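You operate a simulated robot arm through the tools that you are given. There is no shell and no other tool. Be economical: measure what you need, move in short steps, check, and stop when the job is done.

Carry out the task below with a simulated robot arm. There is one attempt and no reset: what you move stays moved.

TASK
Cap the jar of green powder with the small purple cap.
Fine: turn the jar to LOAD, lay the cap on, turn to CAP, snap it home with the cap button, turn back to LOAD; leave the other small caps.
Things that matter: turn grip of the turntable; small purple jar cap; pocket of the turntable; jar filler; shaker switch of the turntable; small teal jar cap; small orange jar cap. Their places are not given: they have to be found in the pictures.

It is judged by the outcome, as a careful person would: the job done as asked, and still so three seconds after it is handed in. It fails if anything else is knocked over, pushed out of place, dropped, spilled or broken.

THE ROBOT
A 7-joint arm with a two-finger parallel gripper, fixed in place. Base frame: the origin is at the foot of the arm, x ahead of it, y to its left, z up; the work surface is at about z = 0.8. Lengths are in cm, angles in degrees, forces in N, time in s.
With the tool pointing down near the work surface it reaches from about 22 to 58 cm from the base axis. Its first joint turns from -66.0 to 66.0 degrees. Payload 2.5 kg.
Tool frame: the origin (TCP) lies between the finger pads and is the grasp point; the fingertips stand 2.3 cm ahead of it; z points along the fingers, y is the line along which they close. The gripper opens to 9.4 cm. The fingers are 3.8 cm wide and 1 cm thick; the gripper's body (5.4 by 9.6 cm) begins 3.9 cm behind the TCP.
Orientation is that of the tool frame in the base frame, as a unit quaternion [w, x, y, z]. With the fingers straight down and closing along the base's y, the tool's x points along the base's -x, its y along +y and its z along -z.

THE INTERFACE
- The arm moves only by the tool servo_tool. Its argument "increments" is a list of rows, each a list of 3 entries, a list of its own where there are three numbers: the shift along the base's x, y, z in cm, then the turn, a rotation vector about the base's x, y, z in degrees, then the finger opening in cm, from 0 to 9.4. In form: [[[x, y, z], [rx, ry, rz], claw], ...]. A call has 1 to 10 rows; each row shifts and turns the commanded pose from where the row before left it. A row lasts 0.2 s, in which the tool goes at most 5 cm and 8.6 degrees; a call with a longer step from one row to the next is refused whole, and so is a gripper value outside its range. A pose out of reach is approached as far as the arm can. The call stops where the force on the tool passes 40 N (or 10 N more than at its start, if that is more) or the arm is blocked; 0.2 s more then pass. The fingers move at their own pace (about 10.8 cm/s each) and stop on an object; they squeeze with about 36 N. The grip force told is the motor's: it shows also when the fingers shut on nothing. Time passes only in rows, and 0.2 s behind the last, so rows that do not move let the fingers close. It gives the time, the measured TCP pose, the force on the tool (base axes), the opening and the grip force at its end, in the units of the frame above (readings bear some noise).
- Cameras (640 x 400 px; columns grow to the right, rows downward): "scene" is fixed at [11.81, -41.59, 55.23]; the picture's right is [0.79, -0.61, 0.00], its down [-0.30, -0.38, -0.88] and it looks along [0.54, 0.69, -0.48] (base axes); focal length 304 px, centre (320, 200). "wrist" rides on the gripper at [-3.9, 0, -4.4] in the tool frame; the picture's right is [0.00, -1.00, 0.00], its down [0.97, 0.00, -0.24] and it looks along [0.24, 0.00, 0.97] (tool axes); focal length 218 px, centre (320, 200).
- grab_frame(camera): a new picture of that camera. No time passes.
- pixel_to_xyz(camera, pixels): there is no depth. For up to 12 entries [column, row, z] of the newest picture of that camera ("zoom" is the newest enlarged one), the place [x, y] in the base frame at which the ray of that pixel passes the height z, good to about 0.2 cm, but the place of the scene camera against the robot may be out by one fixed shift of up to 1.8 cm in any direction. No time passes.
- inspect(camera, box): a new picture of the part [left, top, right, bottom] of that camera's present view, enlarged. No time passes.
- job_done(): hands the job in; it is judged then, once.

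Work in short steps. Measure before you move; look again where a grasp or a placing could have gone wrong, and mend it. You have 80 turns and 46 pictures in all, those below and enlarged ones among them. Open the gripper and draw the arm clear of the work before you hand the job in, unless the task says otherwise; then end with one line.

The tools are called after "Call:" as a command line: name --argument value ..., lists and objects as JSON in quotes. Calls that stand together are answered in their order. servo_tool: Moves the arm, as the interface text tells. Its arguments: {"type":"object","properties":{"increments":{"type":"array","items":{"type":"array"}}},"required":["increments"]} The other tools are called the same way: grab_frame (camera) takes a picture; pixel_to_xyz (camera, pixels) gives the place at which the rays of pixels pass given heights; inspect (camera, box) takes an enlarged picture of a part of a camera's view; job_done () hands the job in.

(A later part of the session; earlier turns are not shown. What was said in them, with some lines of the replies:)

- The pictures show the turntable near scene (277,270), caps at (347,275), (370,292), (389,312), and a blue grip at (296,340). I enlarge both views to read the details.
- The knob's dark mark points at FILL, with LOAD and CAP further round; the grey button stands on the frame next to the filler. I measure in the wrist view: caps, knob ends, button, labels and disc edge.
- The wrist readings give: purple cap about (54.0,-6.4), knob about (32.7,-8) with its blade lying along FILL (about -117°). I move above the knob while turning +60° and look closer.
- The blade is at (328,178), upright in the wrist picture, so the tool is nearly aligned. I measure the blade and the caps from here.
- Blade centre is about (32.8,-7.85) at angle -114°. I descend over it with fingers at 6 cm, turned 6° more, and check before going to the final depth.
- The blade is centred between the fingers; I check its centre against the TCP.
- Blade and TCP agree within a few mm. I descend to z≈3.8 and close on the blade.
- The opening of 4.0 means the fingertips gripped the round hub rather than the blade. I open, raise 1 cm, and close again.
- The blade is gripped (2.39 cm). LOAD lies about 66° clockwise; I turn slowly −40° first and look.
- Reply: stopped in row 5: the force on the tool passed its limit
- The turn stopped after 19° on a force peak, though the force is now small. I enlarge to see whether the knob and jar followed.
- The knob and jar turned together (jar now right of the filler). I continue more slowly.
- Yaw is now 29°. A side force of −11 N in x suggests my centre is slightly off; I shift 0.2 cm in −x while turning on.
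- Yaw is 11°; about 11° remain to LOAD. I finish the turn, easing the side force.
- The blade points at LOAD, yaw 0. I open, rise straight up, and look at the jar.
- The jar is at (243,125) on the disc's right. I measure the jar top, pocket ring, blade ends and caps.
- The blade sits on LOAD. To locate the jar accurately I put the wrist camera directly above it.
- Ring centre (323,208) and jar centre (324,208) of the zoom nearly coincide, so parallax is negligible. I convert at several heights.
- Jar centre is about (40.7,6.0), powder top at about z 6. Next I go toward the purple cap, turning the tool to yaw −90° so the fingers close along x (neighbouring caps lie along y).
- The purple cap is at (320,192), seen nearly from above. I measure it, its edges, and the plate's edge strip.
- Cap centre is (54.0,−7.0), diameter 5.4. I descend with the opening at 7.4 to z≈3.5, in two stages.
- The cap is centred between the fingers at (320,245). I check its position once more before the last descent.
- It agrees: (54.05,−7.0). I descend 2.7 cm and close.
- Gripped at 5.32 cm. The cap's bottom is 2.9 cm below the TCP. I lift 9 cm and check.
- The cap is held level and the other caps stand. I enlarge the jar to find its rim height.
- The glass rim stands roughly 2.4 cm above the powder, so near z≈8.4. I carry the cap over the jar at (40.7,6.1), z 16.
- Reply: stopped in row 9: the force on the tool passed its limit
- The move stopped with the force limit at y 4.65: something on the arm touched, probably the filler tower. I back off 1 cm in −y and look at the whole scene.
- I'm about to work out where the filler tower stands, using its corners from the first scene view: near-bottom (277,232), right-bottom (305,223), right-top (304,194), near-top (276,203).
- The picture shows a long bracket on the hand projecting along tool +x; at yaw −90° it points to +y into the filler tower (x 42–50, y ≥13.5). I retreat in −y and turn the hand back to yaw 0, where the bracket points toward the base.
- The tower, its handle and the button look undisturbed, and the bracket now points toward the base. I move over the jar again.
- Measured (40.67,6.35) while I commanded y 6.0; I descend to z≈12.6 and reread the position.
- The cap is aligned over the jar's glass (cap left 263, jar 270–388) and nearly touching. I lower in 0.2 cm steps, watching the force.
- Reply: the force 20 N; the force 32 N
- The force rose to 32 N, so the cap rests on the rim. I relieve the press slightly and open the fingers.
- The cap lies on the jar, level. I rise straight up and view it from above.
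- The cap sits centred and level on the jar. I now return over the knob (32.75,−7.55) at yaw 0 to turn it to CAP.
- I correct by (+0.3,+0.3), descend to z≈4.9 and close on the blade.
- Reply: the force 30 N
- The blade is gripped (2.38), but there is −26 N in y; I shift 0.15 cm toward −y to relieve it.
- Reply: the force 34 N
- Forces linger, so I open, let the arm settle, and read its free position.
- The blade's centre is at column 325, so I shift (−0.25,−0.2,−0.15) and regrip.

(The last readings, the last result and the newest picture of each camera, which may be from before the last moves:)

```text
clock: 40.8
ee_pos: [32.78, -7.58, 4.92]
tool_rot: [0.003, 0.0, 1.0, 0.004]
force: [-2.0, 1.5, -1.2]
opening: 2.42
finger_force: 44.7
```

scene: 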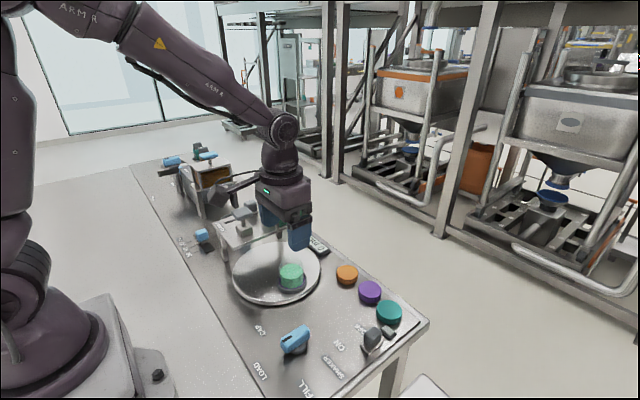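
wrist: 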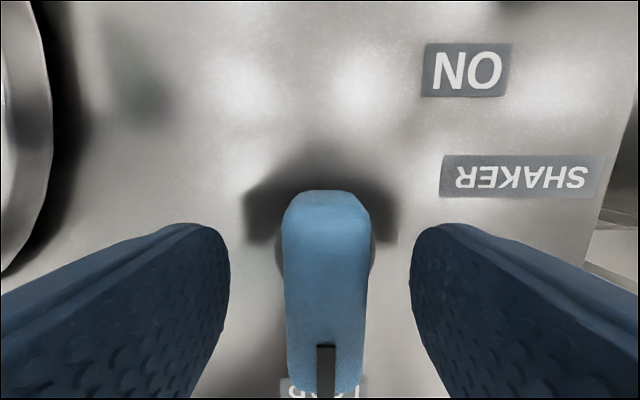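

Gripped cleanly with low force. I turn clockwise slowly toward CAP.

Call:
servo_tool --increments '[[[0, 0, 0], [0, 0, -1], 1], [[0, 0, 0], [0, 0, -2], 1], [[0, 0, 0], [0, 0, -2], 1], [[0, 0, 0], [0, 0, -2], 1], [[0, 0, 0], [0, 0, -2], 1], [[0, 0, 0], [0, 0, -2], 1], [[0, 0, 0], [0, 0, -2], 1], [[0, 0, 0], [0, 0, -2], 1], [[0, 0, 0], [0, 0, -2], 1], [[0, 0, 0], [0, 0, -2], 1]]'

Call:
servo_tool --increments '[[[0, 0, 0], [0, 0, -1], 1], [[0, 0, 0], [0, 0, -2], 1], [[0, 0, 0], [0, 0, -2], 1], [[0, 0, 0], [0, 0, -2], 1], [[0, 0, 0], [0, 0, -2], 1], [[0, 0, 0], [0, 0, -2], 1], [[0, 0, 0], [0, 0, -2], 1], [[0, 0, 0], [0, 0, -2], 1], [[0, 0, 0], [0, 0, -2], 1], [[0, 0, 0], [0, 0, -2], 1]]'

```text
clock: 43.0
ee_pos: [32.62, -7.5, 4.96]
tool_rot: [0.005, 0.165, 0.986, 0.005]
force: [0.9, 20.9, 13.2]
opening: 2.4
finger_force: 45.7
```

```text
clock: 45.2
ee_pos: [32.6, -7.48, 4.9]
tool_rot: [0.005, 0.327, 0.945, 0.003]
force: [10.1, 14.0, 8.2]
opening: 2.42
finger_force: 44.9
```

Yaw is −38° and forces are moderate (y +14). I ease 0.1 cm in +y and turn on about 24°.

Call:
servo_tool --increments '[[[0.05, 0.1, 0], [0, 0, -1], 1], [[0, 0, 0], [0, 0, -2], 1], [[0, 0, 0], [0, 0, -2], 1], [[0, 0, 0], [0, 0, -2], 1], [[0, 0, 0], [0, 0, -2], 1], [[0, 0, 0], [0, 0, -2], 1], [[0, 0, 0], [0, 0, -2], 1], [[0, 0, 0], [0, 0, -2], 1], [[0, 0, 0], [0, 0, -2], 1], [[0, 0, 0], [0, 0, -2], 1]]'

Call:
inspect --camera "scene" --box '[190, 190, 370, 310]'

```text
clock: 47.4
ee_pos: [32.77, -7.42, 4.86]
tool_rot: [0.005, 0.478, 0.878, 0.002]
force: [-4.5, 11.6, 35.8]
opening: 2.39
finger_force: 45.4
```

```text
3.33 times, centred on (280, 250) of scene
```

zoom: 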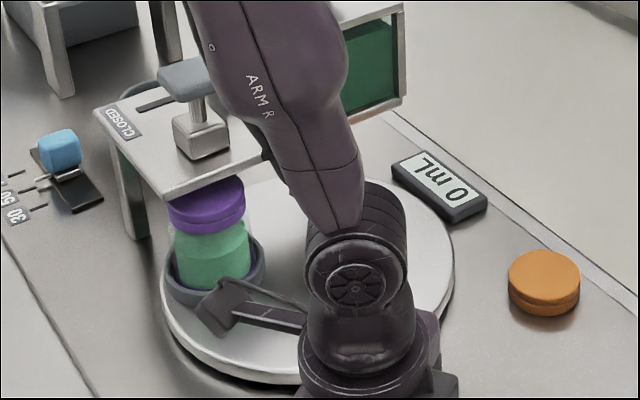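

The jar is going under the capper; yaw −57°. I lift 0.15 cm to ease the vertical force and turn the last 7°.

Call:
servo_tool --increments '[[[0, 0, 0.15], [0, 0, 0], 1], [[0, 0, 0.1], [0, 0, -1], 1], [[0, 0, 0], [0, 0, -2], 1], [[0, 0, 0], [0, 0, -2], 1], [[0, 0, 0], [0, 0, -2], 1], [[0, 0, 0], [0, 0, -1], 1], [[0, 0, 0], [0, 0, 0], 1]]'

```text
clock: 49.0
ee_pos: [32.79, -7.38, 5.14]
tool_rot: [0.005, 0.537, 0.844, 0.003]
force: [25.4, 8.0, -36.6]
opening: 2.4
finger_force: 45.0
```

Yaw is −65°, about where CAP lies. I release, rise, and look at knob and jar.

Call:
servo_tool --increments '[[[0, 0, 0], [0, 0, 0], 6], [[0, 0, 0], [0, 0, 0], 6], [[0, 0, 3], [0, 0, 0], 6], [[0, 0, 4], [0, 0, 0], 6], [[0, 0, 4], [0, 0, 7], 6], [[0, 0, 4], [0, 0, 8], 6], [[0, 0, 4], [0, 0, 8], 6], [[0, 0, 3], [0, 0, 8], 6], [[0, 0, 0], [0, 0, 8], 6], [[0, 0, 0], [0, 0, 8], 6]]'

Call:
servo_tool --increments '[[[0, 3, 0], [0, 0, 8], 2], [[0, 3, 0], [0, 0, 8], 0], [[0, 3, 0], [0, 0, 2], 0], [[0, 0, 0], [0, 0, 0], 0]]'

Call:
grab_frame --camera "wrist"

Call:
inspect --camera "scene" --box '[190, 190, 350, 370]'

```text
clock: 51.2
ee_pos: [32.76, -7.42, 27.21]
tool_rot: [0.004, 0.156, 0.988, 0.003]
force: [0.1, -0.4, 1.2]
opening: 5.98
finger_force: 0.1
```

```text
clock: 52.2
ee_pos: [32.89, 1.65, 27.28]
tool_rot: [0.004, 0.0, 1.0, 0.004]
force: [-0.8, -0.4, 0.3]
opening: 0.0
finger_force: 35.9
```

```text
6 pictures are left
```

wrist: 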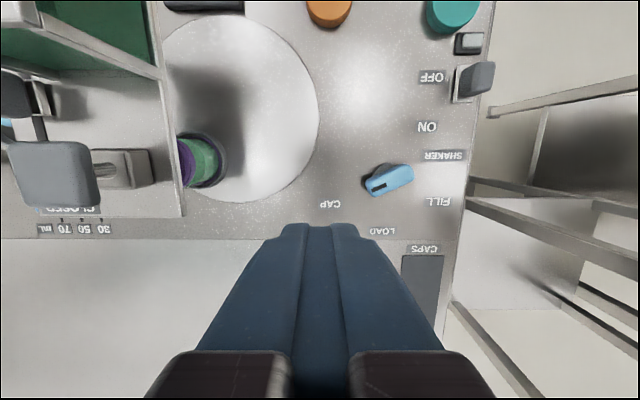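

```text
2.22 times, centred on (270, 280) of scene
```

zoom: 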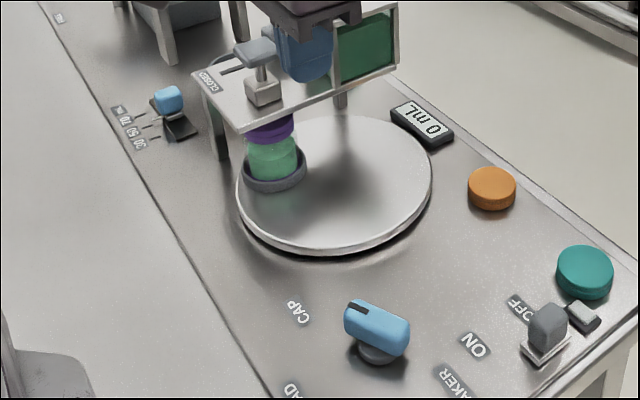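

The blade points at CAP and the jar is under the capper's arm. I triangulate the button head: wrist (55,173), scene (241,213).

Call:
pixel_to_xyz --camera "wrist" --pixels '[[54, 172, 14], [54, 172, 16], [54, 172, 18], [122, 168, 12], [375, 187, 4], [402, 175, 4], [376, 187, 4], [330, 204, 0.8]]'

Call:
pixel_to_xyz --camera "scene" --pixels '[[240.7, 213.3, 14], [240.7, 213.3, 16], [240.7, 213.3, 18], [244, 230, 12]]'

```text
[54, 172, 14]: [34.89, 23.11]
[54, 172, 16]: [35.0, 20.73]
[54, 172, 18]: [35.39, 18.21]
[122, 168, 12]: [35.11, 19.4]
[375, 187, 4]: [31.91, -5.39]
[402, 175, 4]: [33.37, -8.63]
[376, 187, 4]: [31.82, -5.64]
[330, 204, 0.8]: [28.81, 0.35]
```

```text
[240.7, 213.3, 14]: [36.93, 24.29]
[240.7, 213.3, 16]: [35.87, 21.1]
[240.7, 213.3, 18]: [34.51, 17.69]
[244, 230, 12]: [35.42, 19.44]
```

The head is about (35.3,17.7), top at z≈18. With fingers closed I move above it at z 24.

Call:
servo_tool --increments '[[[0.5, 3.2, 0], [0, 0, 0], 0], [[0.5, 3.2, 0], [0, 0, 0], 0], [[0.5, 3.2, 0], [0, 0, 0], 0], [[0.5, 3.2, 0], [0, 0, 0], 0], [[0.5, 3.2, 0], [0, 0, 0], 0], [[0, 0, -2], [0, 0, 0], 0], [[0, 0, -1.5], [0, 0, 0], 0], [[0, 0, 0], [0, 0, 0], 0]]'

Call:
grab_frame --camera "wrist"

```text
clock: 54.0
ee_pos: [35.23, 17.57, 23.62]
tool_rot: [0.003, 0.0, 1.0, 0.004]
force: [-0.7, 0.0, 0.0]
opening: 0.01
finger_force: 36.0
```

```text
4 pictures are left
```

wrist: 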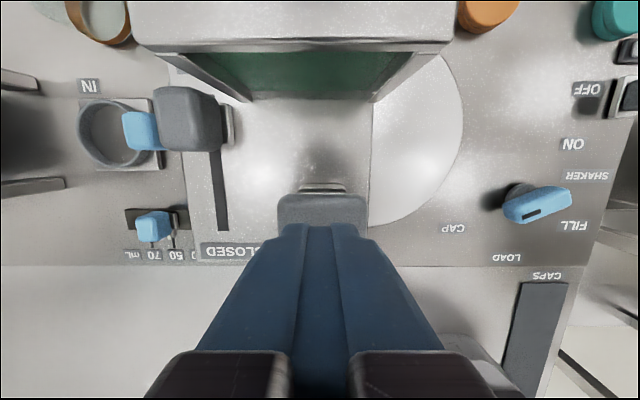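

The head is directly below the fingers (columns 278–367). I check its far edge.

Call:
pixel_to_xyz --camera "wrist" --pixels '[[322, 195, 18], [280, 215, 18], [366, 215, 18]]'

```text
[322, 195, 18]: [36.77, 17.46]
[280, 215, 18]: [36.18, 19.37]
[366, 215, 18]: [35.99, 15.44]
```

The head spans y 15.4–19.4 with its far edge at x 36.8. I shift (−0.3,−0.1) and descend until contact.

Call:
servo_tool --increments '[[[-0.3, -0.1, -1], [0, 0, 0], 0], [[0, 0, -1], [0, 0, 0], 0], [[0, 0, -0.5], [0, 0, 0], 0], [[0, 0, -0.4], [0, 0, 0], 0], [[0, 0, -0.3], [0, 0, 0], 0], [[0, 0, -0.3], [0, 0, 0], 0], [[0, 0, -0.3], [0, 0, 0], 0], [[0, 0, 0], [0, 0, 0], 0]]'

```text
clock: 55.2
ee_pos: [34.99, 17.48, 20.84]
tool_rot: [0.005, 0.001, 1.0, 0.004]
force: [-4.2, -3.7, 10.2]
opening: 0.01
finger_force: 36.3
stopped in row 6: the force on the tool passed its limit (the readings are from after the stop); the commanded pose is now the measured one
```

Contact came at about z 20.9. I press on in small steps and watch whether the button travels.

Call:
servo_tool --increments '[[[0, 0, -0.15], [0, 0, 0], 0], [[0, 0, -0.15], [0, 0, 0], 0], [[0, 0, -0.1], [0, 0, 0], 0], [[0, 0, -0.1], [0, 0, 0], 0], [[0, 0, -0.1], [0, 0, 0], 0], [[0, 0, -0.1], [0, 0, 0], 0]]'

```text
clock: 55.8
ee_pos: [34.93, 17.46, 20.81]
tool_rot: [0.006, 0.001, 1.0, 0.004]
force: [-3.3, -3.1, 10.1]
opening: 0.0
finger_force: 35.5
stopped in row 2: the force on the tool passed its limit (the readings are from after the stop); the commanded pose is now the measured one
```

It stopped again without travel and with a small −x,−y force, so I look for what is touching.

Call:
inspect --camera "scene" --box '[190, 150, 330, 270]'

```text
3.33 times, centred on (260, 210) of scene
```

zoom: 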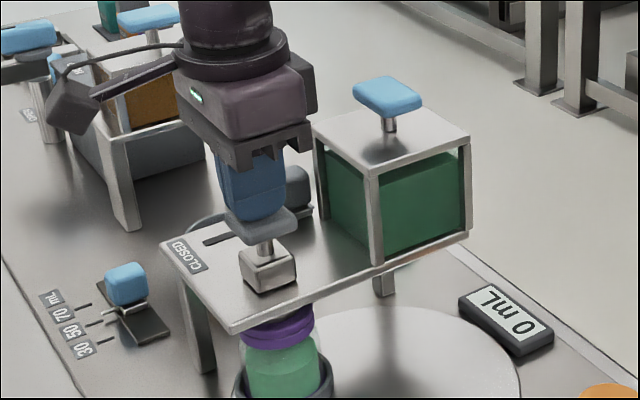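

The rod under the head has shortened (about 0.5–0.8 cm) and the button no longer travels, so it seems at its stop. I hold a firm press for about a second to be sure.

Call:
servo_tool --increments '[[[0, 0, -0.1], [0, 0, 0], 0], [[0, 0, -0.1], [0, 0, 0], 0], [[0, 0, 0], [0, 0, 0], 0], [[0, 0, 0], [0, 0, 0], 0], [[0, 0, 0], [0, 0, 0], 0]]'

```text
clock: 56.5
ee_pos: [34.98, 17.5, 20.92]
tool_rot: [0.006, 0.001, 1.0, 0.004]
force: [-3.8, -2.5, 10.7]
opening: 0.0
finger_force: 36.1
stopped in row 3: the force on the tool passed its limit (the readings are from after the stop); the commanded pose is now the measured one
```

Same hard stop at z≈20.9. I lift 0.3 cm to see whether the spring follows, confirming the stroke.

Call:
servo_tool --increments '[[[0, 0, 0.3], [0, 0, 0], 0], [[0, 0, 0], [0, 0, 0], 0]]'

Call:
servo_tool --increments '[[[0, 0, 0.3], [0, 0, 0], 0], [[0, 0, 0], [0, 0, 0], 0]]'

```text
clock: 57.1
ee_pos: [34.95, 17.52, 21.1]
tool_rot: [0.006, 0.001, 1.0, 0.004]
force: [-0.8, 0.8, 2.5]
opening: 0.01
finger_force: 35.9
```

```text
clock: 57.7
ee_pos: [34.96, 17.51, 21.43]
tool_rot: [0.005, 0.001, 1.0, 0.004]
force: [1.1, -2.3, 0.5]
opening: 0.0
finger_force: 36.2
```

I lift clear and inspect the button and cap once.

Call:
servo_tool --increments '[[[0, 0, 2], [0, 0, 0], 0], [[0, 0, 3], [0, 0, 0], 0], [[0, 0, 0], [0, 0, 0], 0]]'

Call:
inspect --camera "scene" --box '[205, 190, 305, 290]'

```text
clock: 58.5
ee_pos: [35.08, 17.56, 26.47]
tool_rot: [0.005, 0.001, 1.0, 0.004]
force: [0.6, -0.4, 0.0]
opening: 0.01
finger_force: 35.9
```

```text
4.00 times, centred on (255, 240) of scene
```

zoom: 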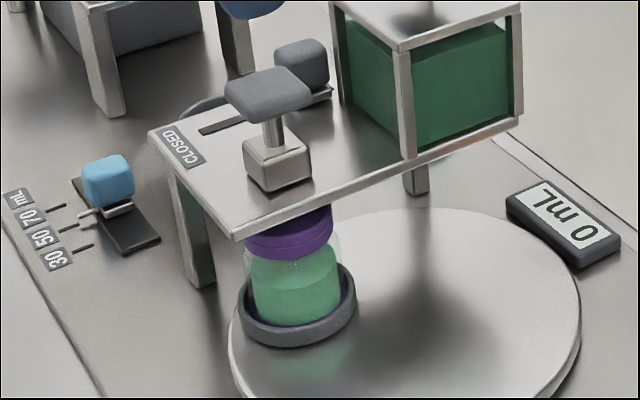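

The head has sprung back about 1 cm, so the full stroke was made. I check that the jar really stands under the button by comparing its ring with the LOAD position.

Call:
pixel_to_xyz --camera "scene" --pixels '[[292, 282.4, 3], [249.4, 265, 3], [252, 253.5, 9], [287, 268, 9], [292, 258.5, 10.5], [240, 217, 18.5]]'

Call:
pixel_to_xyz --camera "wrist" --pixels '[[320, 200, 18]]'

```text
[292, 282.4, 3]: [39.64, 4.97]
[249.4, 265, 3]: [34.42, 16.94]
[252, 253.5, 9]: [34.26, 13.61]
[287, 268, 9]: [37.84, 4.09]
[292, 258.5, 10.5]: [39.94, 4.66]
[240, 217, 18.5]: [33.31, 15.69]
```

```text
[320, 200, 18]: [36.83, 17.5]
```

The ring reads (35.5,18.0) after calibrating, within error of the button at (35,17.5), so the press was in line. I return to the knob at yaw −65°.

Call:
servo_tool --increments '[[[-0.28, -3.12, 0], [0, 0, -8.1], 2], [[-0.28, -3.12, 0], [0, 0, -8.1], 6], [[-0.28, -3.12, 0], [0, 0, -8.1], 6], [[-0.28, -3.12, 0], [0, 0, -8.1], 6], [[-0.28, -3.12, 0], [0, 0, -8.1], 6], [[-0.28, -3.12, 0], [0, 0, -8.1], 6], [[-0.28, -3.12, 0], [0, 0, -8.1], 6], [[-0.28, -3.12, 0], [0, 0, -8.1], 6], [[0, 0, -4], [0, 0, 0], 6], [[0, 0, -4], [0, 0, 0], 6]]'

Call:
servo_tool --increments '[[[0, 0, -4], [0, 0, 0], 6], [[0, 0, -4], [0, 0, 0], 6], [[0, 0, 0], [0, 0, 0], 6], [[0, 0, 0], [0, 0, 0], 6]]'

```text
clock: 60.7
ee_pos: [32.68, -7.56, 18.35]
tool_rot: [0.008, 0.536, 0.844, 0.001]
force: [0.8, 0.0, -0.2]
opening: 6.03
finger_force: 0.0
```

```text
clock: 61.7
ee_pos: [32.78, -7.46, 10.54]
tool_rot: [0.008, 0.536, 0.844, 0.001]
force: [0.4, 0.0, -0.1]
opening: 5.97
finger_force: 0.0
```

The tool is over the knob at (32.78,−7.46), yaw −65°. I descend 5.5 cm and grip.

Call:
servo_tool --increments '[[[0, 0, -2.5], [0, 0, 0], 6], [[0, 0, -2], [0, 0, 0], 6], [[0, 0, -1.0], [0, 0, 0], 6], [[0, 0, 0], [0, 0, 0], 6], [[0, 0, 0], [0, 0, 0], 1], [[0, 0, 0], [0, 0, 0], 1], [[0, 0, 0], [0, 0, 0], 1]]'

```text
clock: 63.3
ee_pos: [32.72, -7.55, 4.95]
tool_rot: [0.008, 0.536, 0.844, 0.0]
force: [6.4, -0.8, -9.4]
opening: 2.4
finger_force: 44.7
```

Gripped (2.40). I turn back counter-clockwise slowly, in total +65°.

Call:
servo_tool --increments '[[[0, 0, 0], [0, 0, 1], 1], [[0, 0, 0], [0, 0, 2], 1], [[0, 0, 0], [0, 0, 2], 1], [[0, 0, 0], [0, 0, 2], 1], [[0, 0, 0], [0, 0, 2], 1], [[0, 0, 0], [0, 0, 2], 1], [[0, 0, 0], [0, 0, 2], 1], [[0, 0, 0], [0, 0, 2], 1], [[0, 0, 0], [0, 0, 2], 1], [[0, 0, 0], [0, 0, 2], 1]]'

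Call:
servo_tool --increments '[[[0, 0, 0], [0, 0, 2], 1], [[0, 0, 0], [0, 0, 2], 1], [[0, 0, 0], [0, 0, 2], 1], [[0, 0, 0], [0, 0, 2], 1], [[0, 0, 0], [0, 0, 2], 1], [[0, 0, 0], [0, 0, 2], 1], [[0, 0, 0], [0, 0, 2], 1], [[0, 0, 0], [0, 0, 2], 1], [[0, 0, 0], [0, 0, 2], 1], [[0, 0, 0], [0, 0, 2], 1]]'

```text
clock: 65.5
ee_pos: [32.75, -7.48, 4.91]
tool_rot: [0.008, 0.39, 0.921, 0.002]
force: [21.0, -6.0, -26.0]
opening: 2.39
finger_force: 45.1
```

```text
clock: 67.7
ee_pos: [32.82, -7.49, 4.93]
tool_rot: [0.007, 0.224, 0.975, 0.003]
force: [4.9, -5.9, 0.5]
opening: 2.41
finger_force: 44.3
```

Yaw is −26°. I continue with the remaining 26°.

Call:
servo_tool --increments '[[[0, 0, 0], [0, 0, 2], 1], [[0, 0, 0], [0, 0, 2], 1], [[0, 0, 0], [0, 0, 2], 1], [[0, 0, 0], [0, 0, 2], 1], [[0, 0, 0], [0, 0, 2], 1], [[0, 0, 0], [0, 0, 2], 1], [[0, 0, 0], [0, 0, 2], 1], [[0, 0, 0], [0, 0, 2], 1], [[0, 0, 0], [0, 0, 2], 1], [[0, 0, 0], [0, 0, 2], 1]]'

Call:
servo_tool --increments '[[[0, 0, 0], [0, 0, 2], 1], [[0, 0, 0], [0, 0, 2], 1], [[0, 0, 0], [0, 0, 1.5], 1], [[0, 0, 0], [0, 0, 0], 1]]'

```text
clock: 69.9
ee_pos: [32.76, -7.45, 4.89]
tool_rot: [0.007, 0.052, 0.999, 0.004]
force: [18.3, -12.9, -21.2]
opening: 2.4
finger_force: 44.9
```

```text
clock: 70.9
ee_pos: [32.71, -7.52, 4.91]
tool_rot: [0.007, 0.003, 1.0, 0.003]
force: [6.6, -15.6, -7.6]
opening: 2.36
finger_force: 45.1
```

Yaw is 0, so the knob is on LOAD. I release, rise, and inspect the jar and cap.

Call:
servo_tool --increments '[[[0, 0, 0], [0, 0, 0], 6], [[0, 0, 0], [0, 0, 0], 6], [[0, 0, 3], [0, 0, 0], 6], [[0, 0, 4], [0, 0, 0], 6], [[0, 0, 4], [0, 0, 0], 6], [[0, 0, 4], [0, 0, 0], 6], [[-2, 0, 4], [0, 0, 0], 6], [[-2, 0, 3], [0, 0, 0], 6]]'

Call:
inspect --camera "scene" --box '[260, 220, 320, 300]'

```text
clock: 72.7
ee_pos: [28.72, -7.19, 27.03]
tool_rot: [0.004, 0.004, 1.0, 0.005]
force: [-0.3, 0.1, 0.6]
opening: 5.99
finger_force: 0.2
```

```text
5.00 times, centred on (290, 260) of scene
```

zoom: 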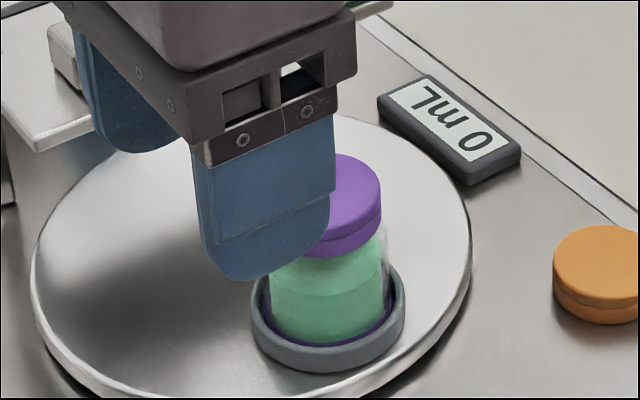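

The jar is back at LOAD with the cap level. I draw the arm clear and take the last picture of the whole area.

Call:
servo_tool --increments '[[[0, 0, 4], [0, 0, 0], 9], [[0, 1, 4], [0, 0, 0], 9], [[-1, 1, 4], [0, 0, 0], 9], [[0, 0, 3], [0, 0, 0], 9], [[0, 0, 0], [0, 0, 0], 9]]'

Call:
inspect --camera "scene" --box '[230, 220, 370, 370]'

```text
clock: 73.9
ee_pos: [27.65, -5.23, 41.98]
tool_rot: [0.006, 0.004, 1.0, 0.005]
force: [0.4, 0.7, 0.1]
opening: 8.99
finger_force: 0.1
```

```text
2.67 times, centred on (300, 295) of scene
```

zoom: 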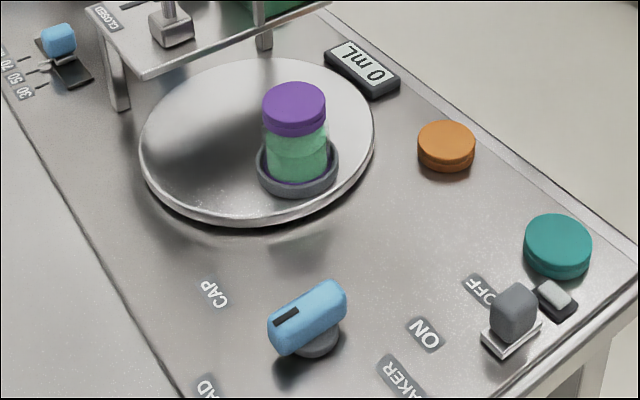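

The last picture shows the knob on LOAD, the jar at LOAD with the purple cap level on it, the orange and teal caps in place, and the arm clear. I hand the job in.

Call:
job_done

```text
The job is handed in.
```

The purple cap is on the green jar, I pressed the cap button to its stop at CAP, and the jar is back at LOAD. The pictures could not show whether the cap clicked home: it sat at the same height before and after the press. The orange and teal caps were left alone. The arm bumped the filler tower once while carrying the cap; nothing looked moved afterwards.
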